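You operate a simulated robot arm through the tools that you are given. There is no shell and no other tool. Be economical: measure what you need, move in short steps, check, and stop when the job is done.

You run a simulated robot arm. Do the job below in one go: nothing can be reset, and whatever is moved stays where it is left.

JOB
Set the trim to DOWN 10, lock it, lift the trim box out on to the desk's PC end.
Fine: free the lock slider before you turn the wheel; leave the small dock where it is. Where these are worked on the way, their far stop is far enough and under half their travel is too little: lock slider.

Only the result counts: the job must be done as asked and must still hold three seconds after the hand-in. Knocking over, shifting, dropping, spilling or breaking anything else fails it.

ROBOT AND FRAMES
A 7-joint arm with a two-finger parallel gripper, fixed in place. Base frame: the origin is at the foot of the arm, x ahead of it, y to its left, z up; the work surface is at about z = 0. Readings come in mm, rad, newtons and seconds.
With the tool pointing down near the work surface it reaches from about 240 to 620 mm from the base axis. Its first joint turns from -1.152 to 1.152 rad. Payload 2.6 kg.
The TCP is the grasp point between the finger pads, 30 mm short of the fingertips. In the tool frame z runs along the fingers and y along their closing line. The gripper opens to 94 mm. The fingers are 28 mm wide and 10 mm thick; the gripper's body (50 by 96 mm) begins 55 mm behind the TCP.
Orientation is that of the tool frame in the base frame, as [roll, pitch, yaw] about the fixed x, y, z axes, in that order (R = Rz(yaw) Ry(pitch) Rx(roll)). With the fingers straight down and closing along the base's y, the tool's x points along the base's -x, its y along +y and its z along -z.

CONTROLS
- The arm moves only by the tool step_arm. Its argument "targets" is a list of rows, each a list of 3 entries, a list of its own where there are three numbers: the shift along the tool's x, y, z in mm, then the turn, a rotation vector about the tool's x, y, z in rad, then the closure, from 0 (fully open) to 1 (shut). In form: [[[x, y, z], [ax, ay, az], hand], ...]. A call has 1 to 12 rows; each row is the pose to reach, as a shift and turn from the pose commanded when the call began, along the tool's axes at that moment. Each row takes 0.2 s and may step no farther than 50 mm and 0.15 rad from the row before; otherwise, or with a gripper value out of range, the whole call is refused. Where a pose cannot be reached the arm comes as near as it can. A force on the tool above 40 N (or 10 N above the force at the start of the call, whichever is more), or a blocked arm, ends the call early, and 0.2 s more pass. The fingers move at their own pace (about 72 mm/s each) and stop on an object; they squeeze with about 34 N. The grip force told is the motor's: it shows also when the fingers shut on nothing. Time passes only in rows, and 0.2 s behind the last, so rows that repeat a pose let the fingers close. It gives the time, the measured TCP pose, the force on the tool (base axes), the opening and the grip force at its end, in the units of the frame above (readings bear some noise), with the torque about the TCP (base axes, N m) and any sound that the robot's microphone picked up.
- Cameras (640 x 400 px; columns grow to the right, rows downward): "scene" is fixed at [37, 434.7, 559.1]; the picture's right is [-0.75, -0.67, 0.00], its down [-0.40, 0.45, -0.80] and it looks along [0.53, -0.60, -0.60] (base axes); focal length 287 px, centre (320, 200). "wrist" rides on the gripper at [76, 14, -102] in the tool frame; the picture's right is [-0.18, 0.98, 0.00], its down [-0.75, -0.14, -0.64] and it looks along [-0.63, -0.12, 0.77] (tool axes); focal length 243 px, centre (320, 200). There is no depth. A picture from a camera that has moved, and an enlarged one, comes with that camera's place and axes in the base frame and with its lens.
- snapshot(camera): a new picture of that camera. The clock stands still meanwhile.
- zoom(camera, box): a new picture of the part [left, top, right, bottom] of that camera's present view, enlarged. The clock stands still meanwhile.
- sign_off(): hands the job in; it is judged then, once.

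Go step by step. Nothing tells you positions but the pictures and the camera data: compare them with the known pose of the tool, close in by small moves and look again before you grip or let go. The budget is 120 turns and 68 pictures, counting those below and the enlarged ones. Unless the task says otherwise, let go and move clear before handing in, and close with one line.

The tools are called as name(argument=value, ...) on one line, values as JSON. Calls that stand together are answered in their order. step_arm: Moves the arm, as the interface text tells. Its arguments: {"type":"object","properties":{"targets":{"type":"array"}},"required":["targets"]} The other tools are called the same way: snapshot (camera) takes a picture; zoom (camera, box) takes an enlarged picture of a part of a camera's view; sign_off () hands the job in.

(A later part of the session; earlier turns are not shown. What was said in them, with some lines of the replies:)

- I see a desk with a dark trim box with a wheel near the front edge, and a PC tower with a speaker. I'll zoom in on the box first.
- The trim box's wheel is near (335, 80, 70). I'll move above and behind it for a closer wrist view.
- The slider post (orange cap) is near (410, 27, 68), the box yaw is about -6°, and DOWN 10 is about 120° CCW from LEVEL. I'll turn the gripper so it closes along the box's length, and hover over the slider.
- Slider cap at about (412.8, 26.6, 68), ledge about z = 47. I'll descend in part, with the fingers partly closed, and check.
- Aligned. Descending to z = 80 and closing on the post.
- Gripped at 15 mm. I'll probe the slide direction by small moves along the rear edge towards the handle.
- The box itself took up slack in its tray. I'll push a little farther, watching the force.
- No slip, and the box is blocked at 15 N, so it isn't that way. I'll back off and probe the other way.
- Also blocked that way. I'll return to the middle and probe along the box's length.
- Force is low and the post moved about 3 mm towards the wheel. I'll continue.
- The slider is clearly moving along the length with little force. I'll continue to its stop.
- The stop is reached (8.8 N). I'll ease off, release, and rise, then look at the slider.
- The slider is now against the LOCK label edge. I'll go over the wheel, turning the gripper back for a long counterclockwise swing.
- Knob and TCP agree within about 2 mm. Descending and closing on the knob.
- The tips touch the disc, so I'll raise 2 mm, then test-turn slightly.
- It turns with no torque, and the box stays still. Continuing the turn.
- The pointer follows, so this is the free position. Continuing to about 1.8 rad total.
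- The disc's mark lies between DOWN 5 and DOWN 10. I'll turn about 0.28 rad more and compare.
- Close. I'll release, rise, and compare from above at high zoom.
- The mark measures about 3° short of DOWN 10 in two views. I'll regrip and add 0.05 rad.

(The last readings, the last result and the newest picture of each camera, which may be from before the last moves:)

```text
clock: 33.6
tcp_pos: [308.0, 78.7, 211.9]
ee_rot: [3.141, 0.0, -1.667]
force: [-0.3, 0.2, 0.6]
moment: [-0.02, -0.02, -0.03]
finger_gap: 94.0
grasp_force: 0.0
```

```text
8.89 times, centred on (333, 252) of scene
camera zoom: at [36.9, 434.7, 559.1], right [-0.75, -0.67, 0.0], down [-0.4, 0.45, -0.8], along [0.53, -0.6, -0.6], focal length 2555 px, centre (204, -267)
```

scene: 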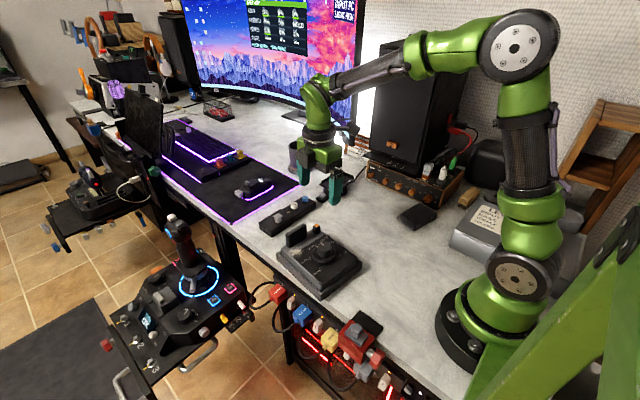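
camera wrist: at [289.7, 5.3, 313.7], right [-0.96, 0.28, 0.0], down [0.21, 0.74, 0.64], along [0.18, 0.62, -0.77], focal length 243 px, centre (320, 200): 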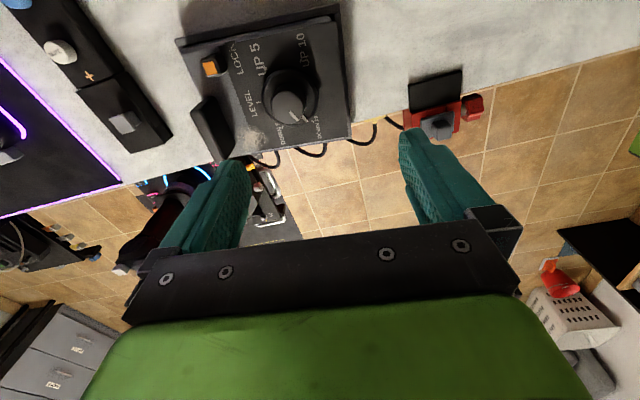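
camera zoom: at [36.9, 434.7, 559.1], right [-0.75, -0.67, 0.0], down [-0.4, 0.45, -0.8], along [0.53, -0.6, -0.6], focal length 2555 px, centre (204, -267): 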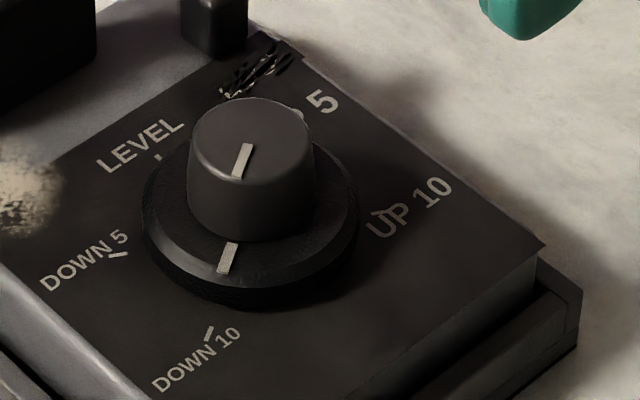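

The mark now aligns with DOWN 10. Next I'll relock: return to the slider post at about (394.5, 27).

step_arm(targets=[[[12, -23, 10], [0, 0, 0], 0.3], [[24, -46, 20], [0, 0, 0], 0.6], [[36, -70, 35], [0, 0, 0], 0.6], [[47, -91, 60], [0, 0, 0], 0.6], [[47, -91, 80], [0, 0, 0], 0.6], [[47, -91, 98], [0, 0, 0], 0.6], [[47, -91, 98], [0, 0, 0], 0.6]])

zoom(camera="wrist", box=[220, 100, 420, 225])

```text
clock: 35.2
tcp_pos: [398.5, 22.6, 113.6]
ee_rot: [-3.141, 0.001, -1.667]
force: [-1.5, -0.2, -0.4]
moment: [0.01, -0.04, -0.03]
finger_gap: 37.7
grasp_force: 0.0
```

```text
3.20 times, centred on (320, 162) of wrist
camera zoom: at [377.0, -52.8, 216.0], right [-0.96, 0.28, 0.0], down [0.21, 0.74, 0.64], along [0.18, 0.62, -0.77], focal length 776 px, centre (320, 320)
```

zoom: 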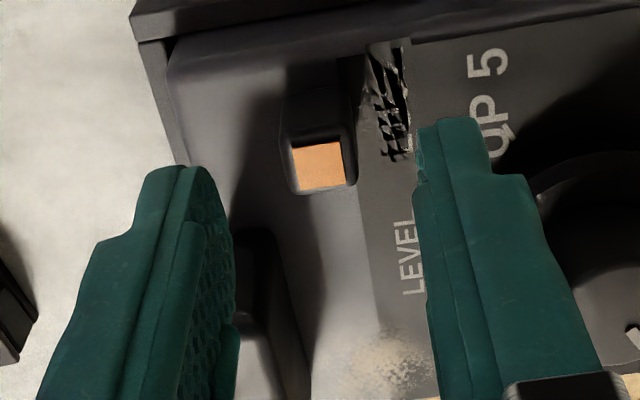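

step_arm(targets=[[[0, 0, 16], [0, 0, 0], 0.6], [[0, 0, 32], [0, 0, 0], 0.6], [[0, 0, 32], [0, 0, 0], 0.75], [[0, 0, 32], [0, 0, 0], 0.9], [[0, 0, 32], [0, 0, 0], 0.95], [[0, -1, 32], [0, 0, 0], 0.95], [[0, -3, 32], [0, 0, 0], 0.95], [[0, -5, 32], [0, 0, 0], 0.95], [[0, -7, 32], [0, 0, 0], 0.95]])

zoom(camera="scene", box=[265, 195, 375, 280])

```text
clock: 37.2
tcp_pos: [405.5, 21.6, 81.5]
ee_rot: [-3.142, 0.001, -1.665]
force: [-0.6, 2.1, -0.2]
moment: [0.1, -0.13, -0.22]
finger_gap: 14.6
grasp_force: 33.6
```

```text
4.71 times, centred on (320, 238) of scene
camera zoom: at [37.0, 434.7, 559.1], right [-0.75, -0.67, 0.0], down [-0.4, 0.45, -0.8], along [0.53, -0.6, -0.6], focal length 1352 px, centre (320, 24)
```

zoom: 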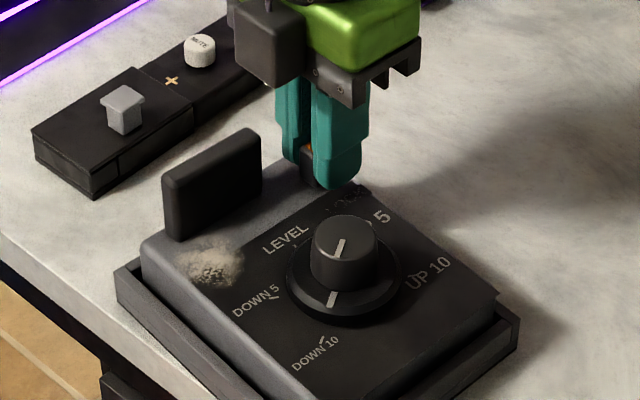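

step_arm(targets=[[[0, -2, 0], [0, 0, 0], 0.95], [[0, -4, 0], [0, 0, 0], 0.95], [[0, -6, 0], [0, 0, 0], 0.95], [[0, -7, 0], [0, 0, 0], 0.95]])

zoom(camera="scene", box=[265, 195, 375, 280])

```text
clock: 38.2
tcp_pos: [411.1, 21.6, 81.0]
ee_rot: [-3.139, 0.0, -1.667]
force: [0.3, 2.9, 0.7]
moment: [0.05, -0.13, -0.23]
finger_gap: 14.8
grasp_force: 34.2
```

```text
4.71 times, centred on (320, 238) of scene
camera zoom: at [37.0, 434.7, 559.1], right [-0.75, -0.67, 0.0], down [-0.4, 0.45, -0.8], along [0.53, -0.6, -0.6], focal length 1352 px, centre (320, 24)
```

zoom: 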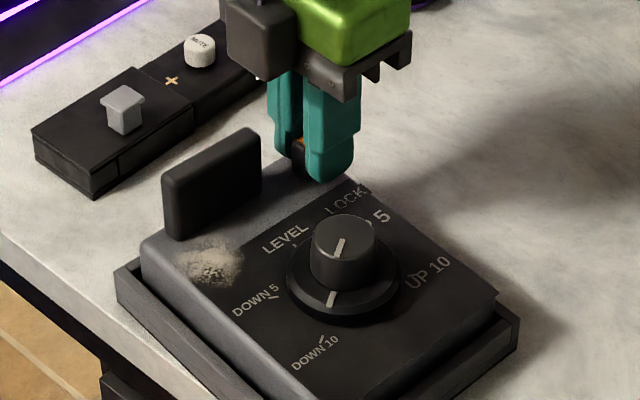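

step_arm(targets=[[[0, -1, 0], [0, 0, 0], 0.95], [[0, -2, 0], [0, 0, 0], 0.95], [[0, -3, 0], [0, 0, 0], 0.95]])

```text
clock: 39.0
tcp_pos: [413.0, 20.9, 80.9]
ee_rot: [3.14, 0.0, -1.665]
force: [0.1, 3.1, -0.6]
moment: [0.08, -0.09, -0.24]
finger_gap: 14.3
grasp_force: 33.8
```

step_arm(targets=[[[0, -1, 0], [0, 0, 0], 0.95], [[0, -2, 0], [0, 0, 0], 0.95], [[0, -3, 0], [0, 0, 0], 0.95]])

zoom(camera="scene", box=[265, 195, 375, 280])

```text
clock: 39.8
tcp_pos: [416.2, 20.7, 80.5]
ee_rot: [3.139, 0.0, -1.668]
force: [-10.9, 1.8, -0.1]
moment: [0.1, 0.25, -0.22]
finger_gap: 14.6
grasp_force: 34.1
```

```text
4.71 times, centred on (320, 238) of scene
camera zoom: at [37.0, 434.7, 559.1], right [-0.75, -0.67, 0.0], down [-0.4, 0.45, -0.8], along [0.53, -0.6, -0.6], focal length 1352 px, centre (320, 24)
```

zoom: 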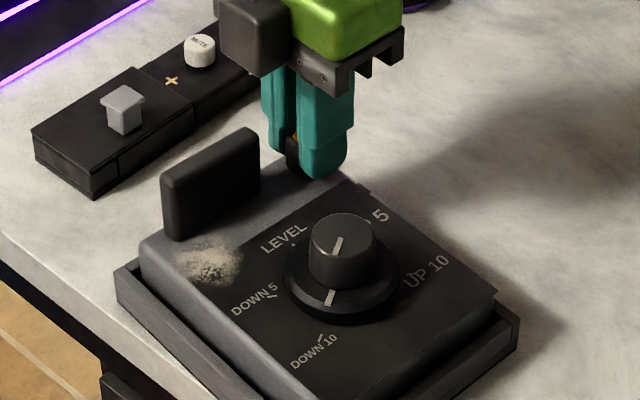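

The lock is back at its original stop. Releasing, rising, and moving over the handle.

step_arm(targets=[[[0, 1, 0], [0, 0, 0], 0.95], [[0, 1, 0], [0, 0, 0], 0.75], [[0, 1, 0], [0, 0, 0], 0.6], [[0, 1, 0], [0, 0, 0], 0.6], [[0, 1, -35], [0, 0, 0], 0.6], [[0, 1, -70], [0, 0, 0], 0.5], [[-31, 2, -75], [0, 0, 0], 0.5], [[-62, 3, -75], [0, 0, 0], 0.5], [[-62, 3, -75], [0, 0, 0], 0.5]])

zoom(camera="wrist", box=[220, 60, 420, 200])

zoom(camera="scene", box=[255, 175, 375, 300])

```text
clock: 41.8
tcp_pos: [418.4, 84.5, 157.0]
ee_rot: [3.139, 0.0, -1.666]
force: [-0.6, -0.9, 0.6]
moment: [-0.01, 0.0, -0.01]
finger_gap: 47.0
grasp_force: 0.0
```

```text
2.86 times, centred on (320, 130) of wrist
camera zoom: at [399.2, 7.9, 259.6], right [-0.96, 0.28, 0.0], down [0.21, 0.74, 0.64], along [0.18, 0.62, -0.77], focal length 693 px, centre (320, 400)
```

zoom: 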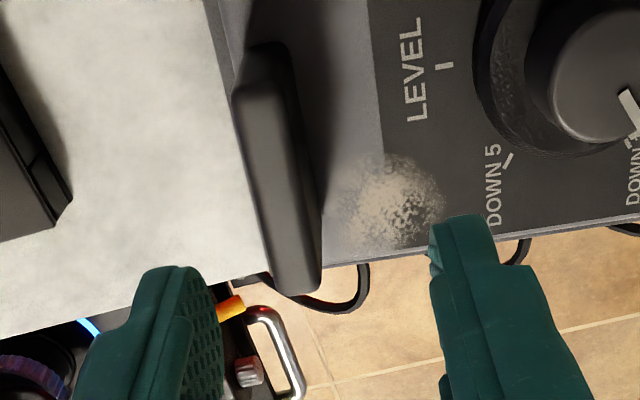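

```text
3.20 times, centred on (315, 238) of scene
camera zoom: at [37.0, 434.7, 559.1], right [-0.75, -0.67, 0.0], down [-0.4, 0.45, -0.8], along [0.53, -0.6, -0.6], focal length 920 px, centre (336, 80)
```

zoom: 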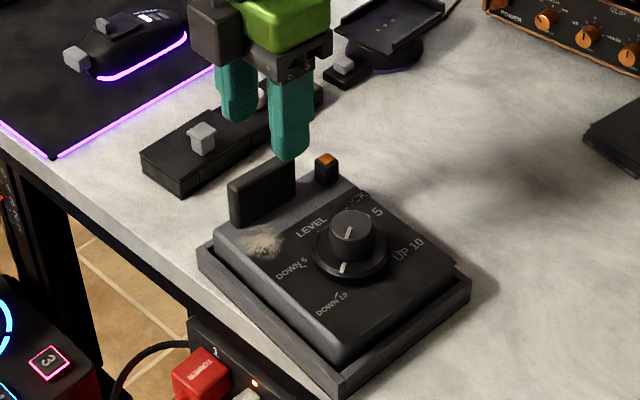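

Handle top is about (430, 78, 75), offset from the box's middle line. I'll grip its inner part at about (429, 67), first hovering to check.

step_arm(targets=[[[16, -12, 10], [0, 0, -0.005], 0.55], [[16, -12, 45], [0, 0, -0.005], 0.55], [[16, -12, 45], [0, 0, -0.005], 0.55]])

zoom(camera="wrist", box=[220, 80, 420, 220])

```text
clock: 42.6
tcp_pos: [429.8, 64.7, 113.0]
ee_rot: [-3.14, -0.001, -1.661]
force: [-0.6, 0.0, 0.1]
moment: [-0.02, 0.0, 0.01]
finger_gap: 42.3
grasp_force: 0.0
```

```text
2.86 times, centred on (320, 150) of wrist
camera zoom: at [410.1, -10.6, 215.1], right [-0.96, 0.27, 0.0], down [0.21, 0.74, 0.64], along [0.17, 0.62, -0.77], focal length 693 px, centre (320, 343)
```

zoom: 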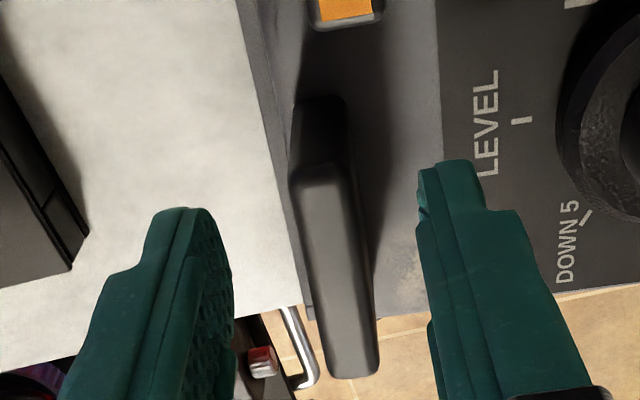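

The handle is centred between the fingers. Shift 3 mm, descend and grip.

step_arm(targets=[[[-3, 0, 16], [0, 0, 0], 0.55], [[-3, 0, 31], [0, 0, 0], 0.55], [[-3, 0, 31], [0, 0, 0], 0.7], [[-3, 0, 31], [0, 0, 0], 0.85], [[-3, 0, 31], [0, 0, 0], 0.95], [[-3, 0, 31], [0, 0, 0], 1.0], [[-3, 0, 31], [0, 0, 0], 1.0]])

zoom(camera="scene", box=[255, 175, 375, 300])

```text
clock: 44.2
tcp_pos: [430.6, 69.3, 80.6]
ee_rot: [3.14, 0.001, -1.663]
force: [-6.9, 1.3, -0.6]
moment: [0.17, 0.15, -0.67]
finger_gap: 18.3
grasp_force: 34.4
```

```text
3.20 times, centred on (315, 238) of scene
camera zoom: at [37.0, 434.7, 559.1], right [-0.75, -0.67, 0.0], down [-0.4, 0.45, -0.8], along [0.53, -0.6, -0.6], focal length 920 px, centre (336, 80)
```

zoom: 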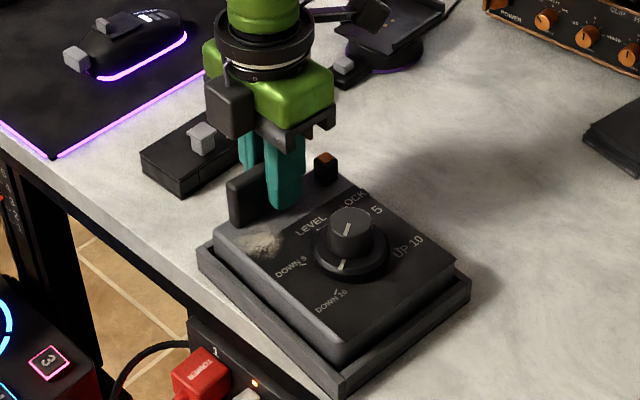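

Residual stress shows slight misalignment; I'll relieve it, then lift a little.

step_arm(targets=[[[0, 1, 0], [0, 0, 0.02], 1], [[0, 1, 0], [0, 0, 0.035], 1], [[0, 1, 0], [0, 0, 0.035], 1]])

step_arm(targets=[[[0, 0, -4], [0, 0, 0], 1], [[0, 0, -8], [0, 0, 0], 1], [[0, 0, -12], [0, 0, 0], 1], [[0, 0, -12], [0, 0, 0], 1]])

zoom(camera="scene", box=[255, 175, 375, 300])

```text
clock: 45.0
tcp_pos: [428.8, 68.5, 81.9]
ee_rot: [3.141, 0.0, -1.696]
force: [-4.1, 2.6, -0.2]
moment: [0.13, 0.0, 0.25]
finger_gap: 17.8
grasp_force: 33.7
```

```text
clock: 46.0
tcp_pos: [429.5, 68.9, 92.9]
ee_rot: [3.141, -0.001, -1.698]
force: [-2.4, 2.8, -4.3]
moment: [0.19, 0.08, 0.22]
finger_gap: 18.3
grasp_force: 34.2
```

```text
3.20 times, centred on (315, 238) of scene
camera zoom: at [37.0, 434.7, 559.1], right [-0.75, -0.67, 0.0], down [-0.4, 0.45, -0.8], along [0.53, -0.6, -0.6], focal length 920 px, centre (336, 80)
```

zoom: 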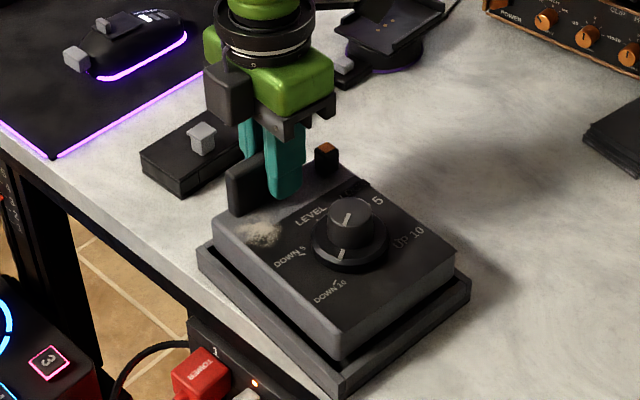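

The box is rising, tray unmoved. Lifting higher.

step_arm(targets=[[[0, 0, -5], [0, 0, 0], 1], [[0, 0, -10], [0, 0, 0], 1], [[0, 0, -16], [0, 0, 0], 1], [[0, 0, -22], [0, 0, 0], 1], [[0, 0, -30], [0, 0, 0], 1], [[0, 0, -40], [0, 0, 0], 1], [[0, 0, -50], [0, 0, 0], 1], [[0, 0, -50], [0, 0, 0], 1]])

snapshot(camera="scene")

```text
clock: 47.8
tcp_pos: [429.6, 68.6, 140.8]
ee_rot: [3.141, -0.001, -1.696]
force: [-0.2, 0.7, -2.0]
moment: [-0.02, -0.11, -0.01]
finger_gap: 17.9
grasp_force: 33.9
```

```text
15 pictures are left
```

scene: 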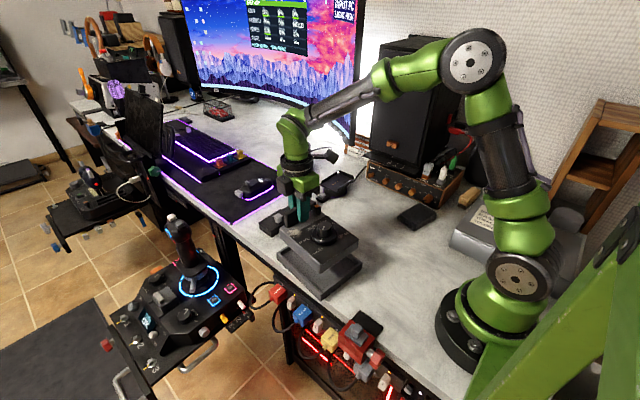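

The box is held firmly (about 2 N), the tray stays in place. I'll carry it over to the clear desk area before the PC/amplifier, with its handle at about (470, -215).

step_arm(targets=[[[12, -3, -10], [0, 0, 0], 1], [[36, -9, -15], [0, 0, 0], 1], [[60, -16, -15], [0, 0, 0], 1], [[85, -23, -15], [0, 0, 0], 1], [[110, -30, -15], [0, 0, 0], 1], [[136, -37, -15], [0, 0, 0], 1], [[162, -44, -15], [0, 0, 0], 1], [[188, -51, -15], [0, 0, 0], 1], [[214, -58, -15], [0, 0, 0], 1], [[240, -65, -15], [0, 0, 0], 1], [[264, -72, -15], [0, 0, 0], 1], [[276, -75, -15], [0, 0, 0], 1]])

snapshot(camera="scene")

snapshot(camera="wrist")

```text
clock: 50.4
tcp_pos: [469.8, -215.6, 156.1]
ee_rot: [3.141, 0.0, -1.697]
force: [-0.2, -0.1, -1.8]
moment: [0.01, -0.14, 0.04]
finger_gap: 18.0
grasp_force: 34.1
```

```text
14 pictures are left
```

scene: 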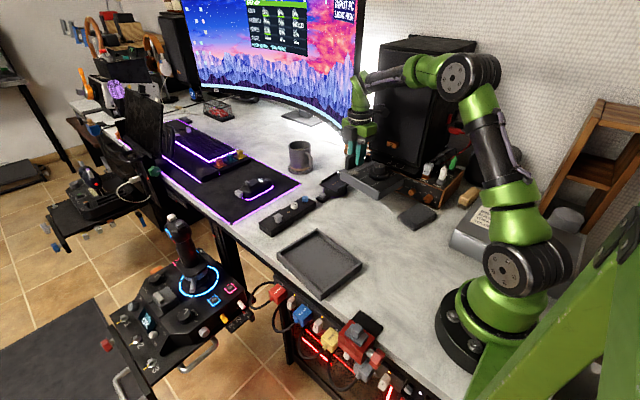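

```text
13 pictures are left
camera wrist: at [446.9, -289.6, 260.2], right [-0.95, 0.31, 0.0], down [0.23, 0.73, 0.64], along [0.2, 0.61, -0.77], focal length 243 px, centre (320, 200)
```

wrist: 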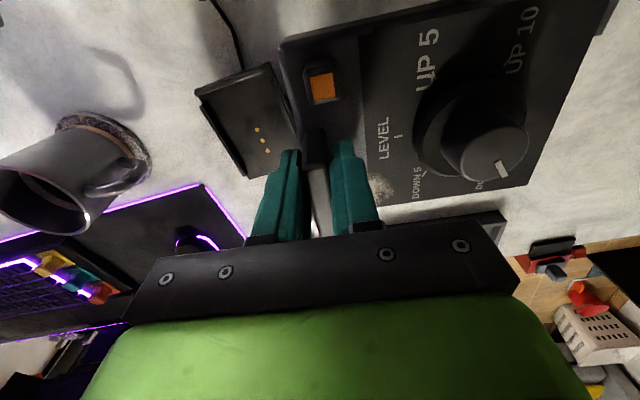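

The phone dock is close (its edge at x about 499), so I'll set the box down at a handle position of about (463, -160), clear of both dock and dark pad. Shifting and lowering partway.

step_arm(targets=[[[-18, 4.5, 0], [0, 0, 0], 1], [[-38, 9.5, 0], [0, 0, 0], 1], [[-54, 13.7, 0], [0, 0, 0], 1], [[-54, 13.7, 20], [0, 0, 0], 1], [[-54, 13.7, 40], [0, 0, 0], 1], [[-54, 13.7, 52], [0, 0, 0], 1], [[-54, 13.7, 52], [0, 0, 0], 1]])

zoom(camera="scene", box=[310, 140, 450, 240])

snapshot(camera="wrist")

```text
clock: 52.0
tcp_pos: [461.9, -159.4, 106.0]
ee_rot: [-3.141, 0.0, -1.697]
force: [-0.5, -0.1, -2.5]
moment: [-0.01, -0.15, 0.01]
finger_gap: 18.0
grasp_force: 33.9
```

```text
4.00 times, centred on (380, 190) of scene
camera zoom: at [37.0, 434.7, 559.1], right [-0.75, -0.67, 0.0], down [-0.4, 0.45, -0.8], along [0.53, -0.6, -0.6], focal length 1150 px, centre (80, 240)
```

zoom: 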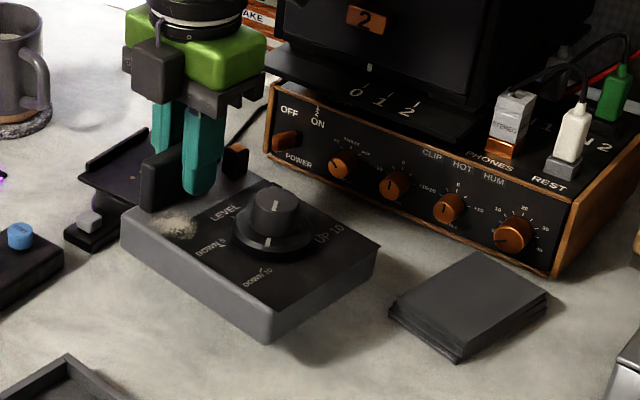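

```text
11 pictures are left
camera wrist: at [438.7, -234.7, 208.4], right [-0.95, 0.31, 0.0], down [0.23, 0.73, 0.64], along [0.2, 0.61, -0.77], focal length 243 px, centre (320, 200)
```

wrist: 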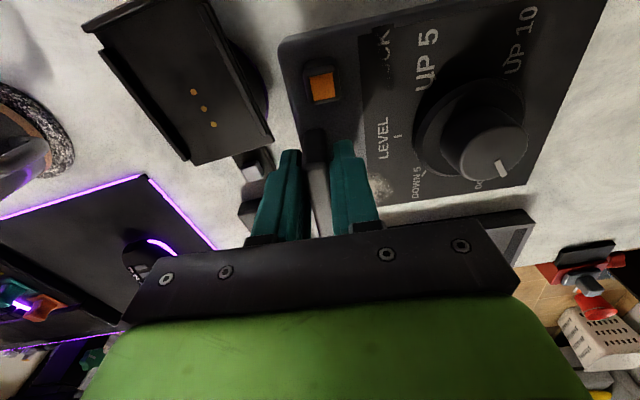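

Plenty of gap to the dark pad; I'll shift 8 mm away from the dock and lower slowly until contact.

step_arm(targets=[[[0, 4, 4], [0, 0, 0], 1], [[0, 8, 8], [0, 0, 0], 1], [[0, 8, 12], [0, 0, 0], 1], [[0, 8, 15], [0, 0, 0], 1], [[0, 8, 18], [0, 0, 0], 1], [[0, 8, 20], [0, 0, 0], 1]])

```text
clock: 53.4
tcp_pos: [453.8, -158.6, 86.2]
ee_rot: [3.141, 0.001, -1.697]
force: [-0.2, -0.1, -2.3]
moment: [-0.04, -0.16, -0.01]
finger_gap: 17.9
grasp_force: 34.5
```

step_arm(targets=[[[0, 0, 1.5], [0, 0, 0], 1], [[0, 0, 3], [0, 0, 0], 1], [[0, 0, 4.5], [0, 0, 0], 1], [[0, 0, 6], [0, 0, 0], 1]])

zoom(camera="scene", box=[310, 150, 430, 240])

```text
clock: 54.4
tcp_pos: [453.3, -158.7, 78.1]
ee_rot: [-3.14, -0.001, -1.697]
force: [-0.1, 0.4, -3.3]
moment: [-0.01, -0.12, -0.01]
finger_gap: 18.1
grasp_force: 34.0
```

```text
4.44 times, centred on (370, 195) of scene
camera zoom: at [37.0, 434.7, 559.1], right [-0.75, -0.67, 0.0], down [-0.4, 0.45, -0.8], along [0.53, -0.6, -0.6], focal length 1277 px, centre (98, 222)
```

zoom: 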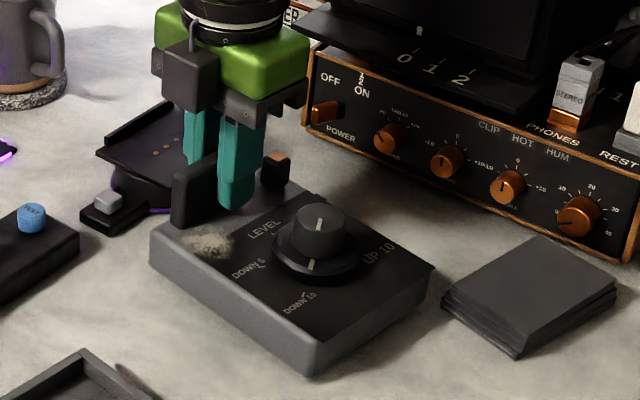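

step_arm(targets=[[[0, 0, 1], [0, 0, 0], 1], [[0, 0, 2], [0, 0, 0], 1], [[0, 0, 3], [0, 0, 0], 1]])

```text
clock: 55.2
tcp_pos: [454.9, -159.1, 76.4]
ee_rot: [-3.141, 0.0, -1.696]
force: [0.2, -0.6, -1.8]
moment: [-0.04, -0.12, -0.03]
finger_gap: 17.9
grasp_force: 33.7
```

step_arm(targets=[[[0, 0, 1], [0, 0, 0], 1], [[0, 0, 2], [0, 0, 0], 1]])

```text
clock: 55.8
tcp_pos: [455.3, -159.0, 73.9]
ee_rot: [3.141, 0.001, -1.696]
force: [-0.1, 0.3, -2.3]
moment: [0.04, -0.14, -0.03]
finger_gap: 18.2
grasp_force: 33.8
```

step_arm(targets=[[[0, 0, 1], [0, 0, 0], 1], [[0, 0, 2], [0, 0, 0], 1], [[0, 0, 3], [0, 0, 0], 1]])

zoom(camera="scene", box=[310, 150, 430, 240])

```text
clock: 56.6
tcp_pos: [454.6, -159.3, 71.0]
ee_rot: [3.141, -0.001, -1.695]
force: [1.0, 0.3, 0.1]
moment: [-0.11, 0.16, 0.05]
finger_gap: 18.2
grasp_force: 34.0
```

```text
4.44 times, centred on (370, 195) of scene
camera zoom: at [37.0, 434.7, 559.1], right [-0.75, -0.67, 0.0], down [-0.4, 0.45, -0.8], along [0.53, -0.6, -0.6], focal length 1277 px, centre (98, 222)
```

zoom: 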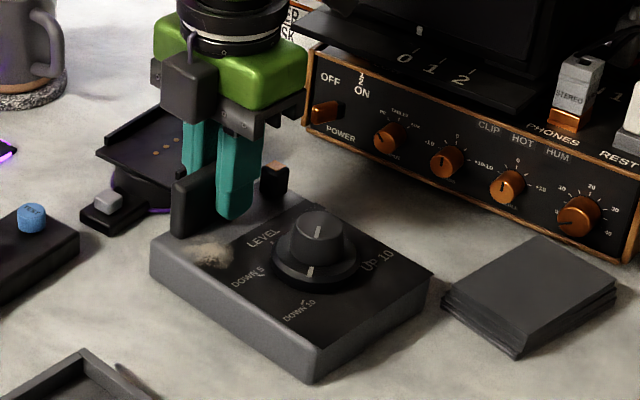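

Contact: the load has come off. One more millimetre, then open a little and rise.

step_arm(targets=[[[0, 0, 1], [0, 0, 0], 1], [[0, 0, 1], [0, 0, 0], 1]])

step_arm(targets=[[[0, 0, 0], [0, 0, 0], 0.8], [[0, 0, 0], [0, 0, 0], 0.7], [[0, 0, 0], [0, 0, 0], 0.68], [[0, 0, -20], [0, 0, 0], 0.68], [[0, 0, -50], [0, 0, 0], 0.68], [[0, 0, -90], [0, 0, 0], 0.68], [[0, 0, -130], [0, 0, 0], 0.68], [[0, 0, -130], [0, 0, 0], 0.68]])

snapshot(camera="scene")

zoom(camera="scene", box=[310, 150, 430, 240])

```text
clock: 57.2
tcp_pos: [455.6, -158.8, 70.4]
ee_rot: [-3.14, 0.0, -1.697]
force: [-5.1, 2.9, 14.7]
moment: [-0.34, 0.07, -0.08]
finger_gap: 18.1
grasp_force: 34.5
```

```text
clock: 59.0
tcp_pos: [452.9, -157.2, 198.6]
ee_rot: [3.141, -0.001, -1.698]
force: [0.5, 0.0, 0.2]
moment: [0.0, -0.03, 0.0]
finger_gap: 30.4
grasp_force: 0.1
```

```text
8 pictures are left
```

scene: 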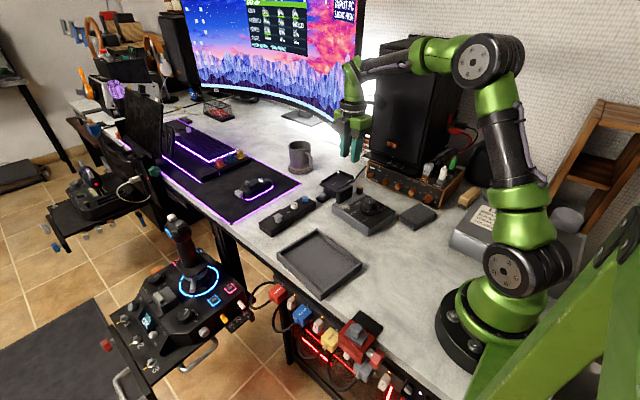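

```text
4.44 times, centred on (370, 195) of scene
camera zoom: at [37.0, 434.7, 559.1], right [-0.75, -0.67, 0.0], down [-0.4, 0.45, -0.8], along [0.53, -0.6, -0.6], focal length 1277 px, centre (98, 222)
```

zoom: 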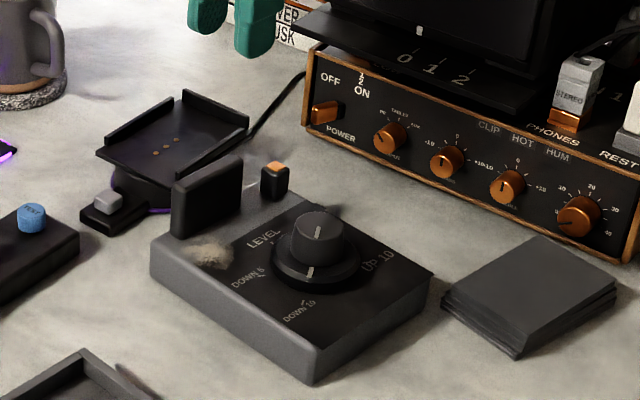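

The box stands on the desk and the dock and pad are untouched. One last check of mark and slider from above.

step_arm(targets=[[[0, 20, -15], [0, 0, 0], 0.4], [[20, 50, -30], [0, 0, 0], 0.3], [[20, 90, -40], [0, 0, 0], 0.3], [[20, 90, -40], [0, 0, 0], 0.3]])

zoom(camera="wrist", box=[220, 30, 380, 170])

```text
clock: 60.0
tcp_pos: [362.5, -166.7, 239.4]
ee_rot: [3.14, -0.001, -1.696]
force: [-0.6, 0.4, 0.5]
moment: [0.0, 0.01, 0.01]
finger_gap: 65.6
grasp_force: 0.1
```

```text
2.86 times, centred on (300, 100) of wrist
camera zoom: at [339.1, -241.9, 341.5], right [-0.95, 0.31, 0.0], down [0.23, 0.73, 0.64], along [0.2, 0.61, -0.77], focal length 693 px, centre (377, 486)
```

zoom: 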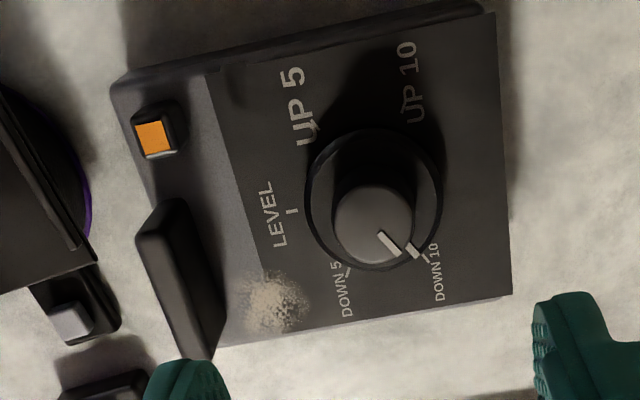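

The pointer is on DOWN 10, the slider is back at its locked stop, and the box sits flat on the desk with the arm clear. Handing in.

sign_off()

```text
The job is handed in.
```

The trim is set to DOWN 10 and locked, and the trim box is on the desk's PC end. The small dock wasn't touched, and the box's tray is still in its place.
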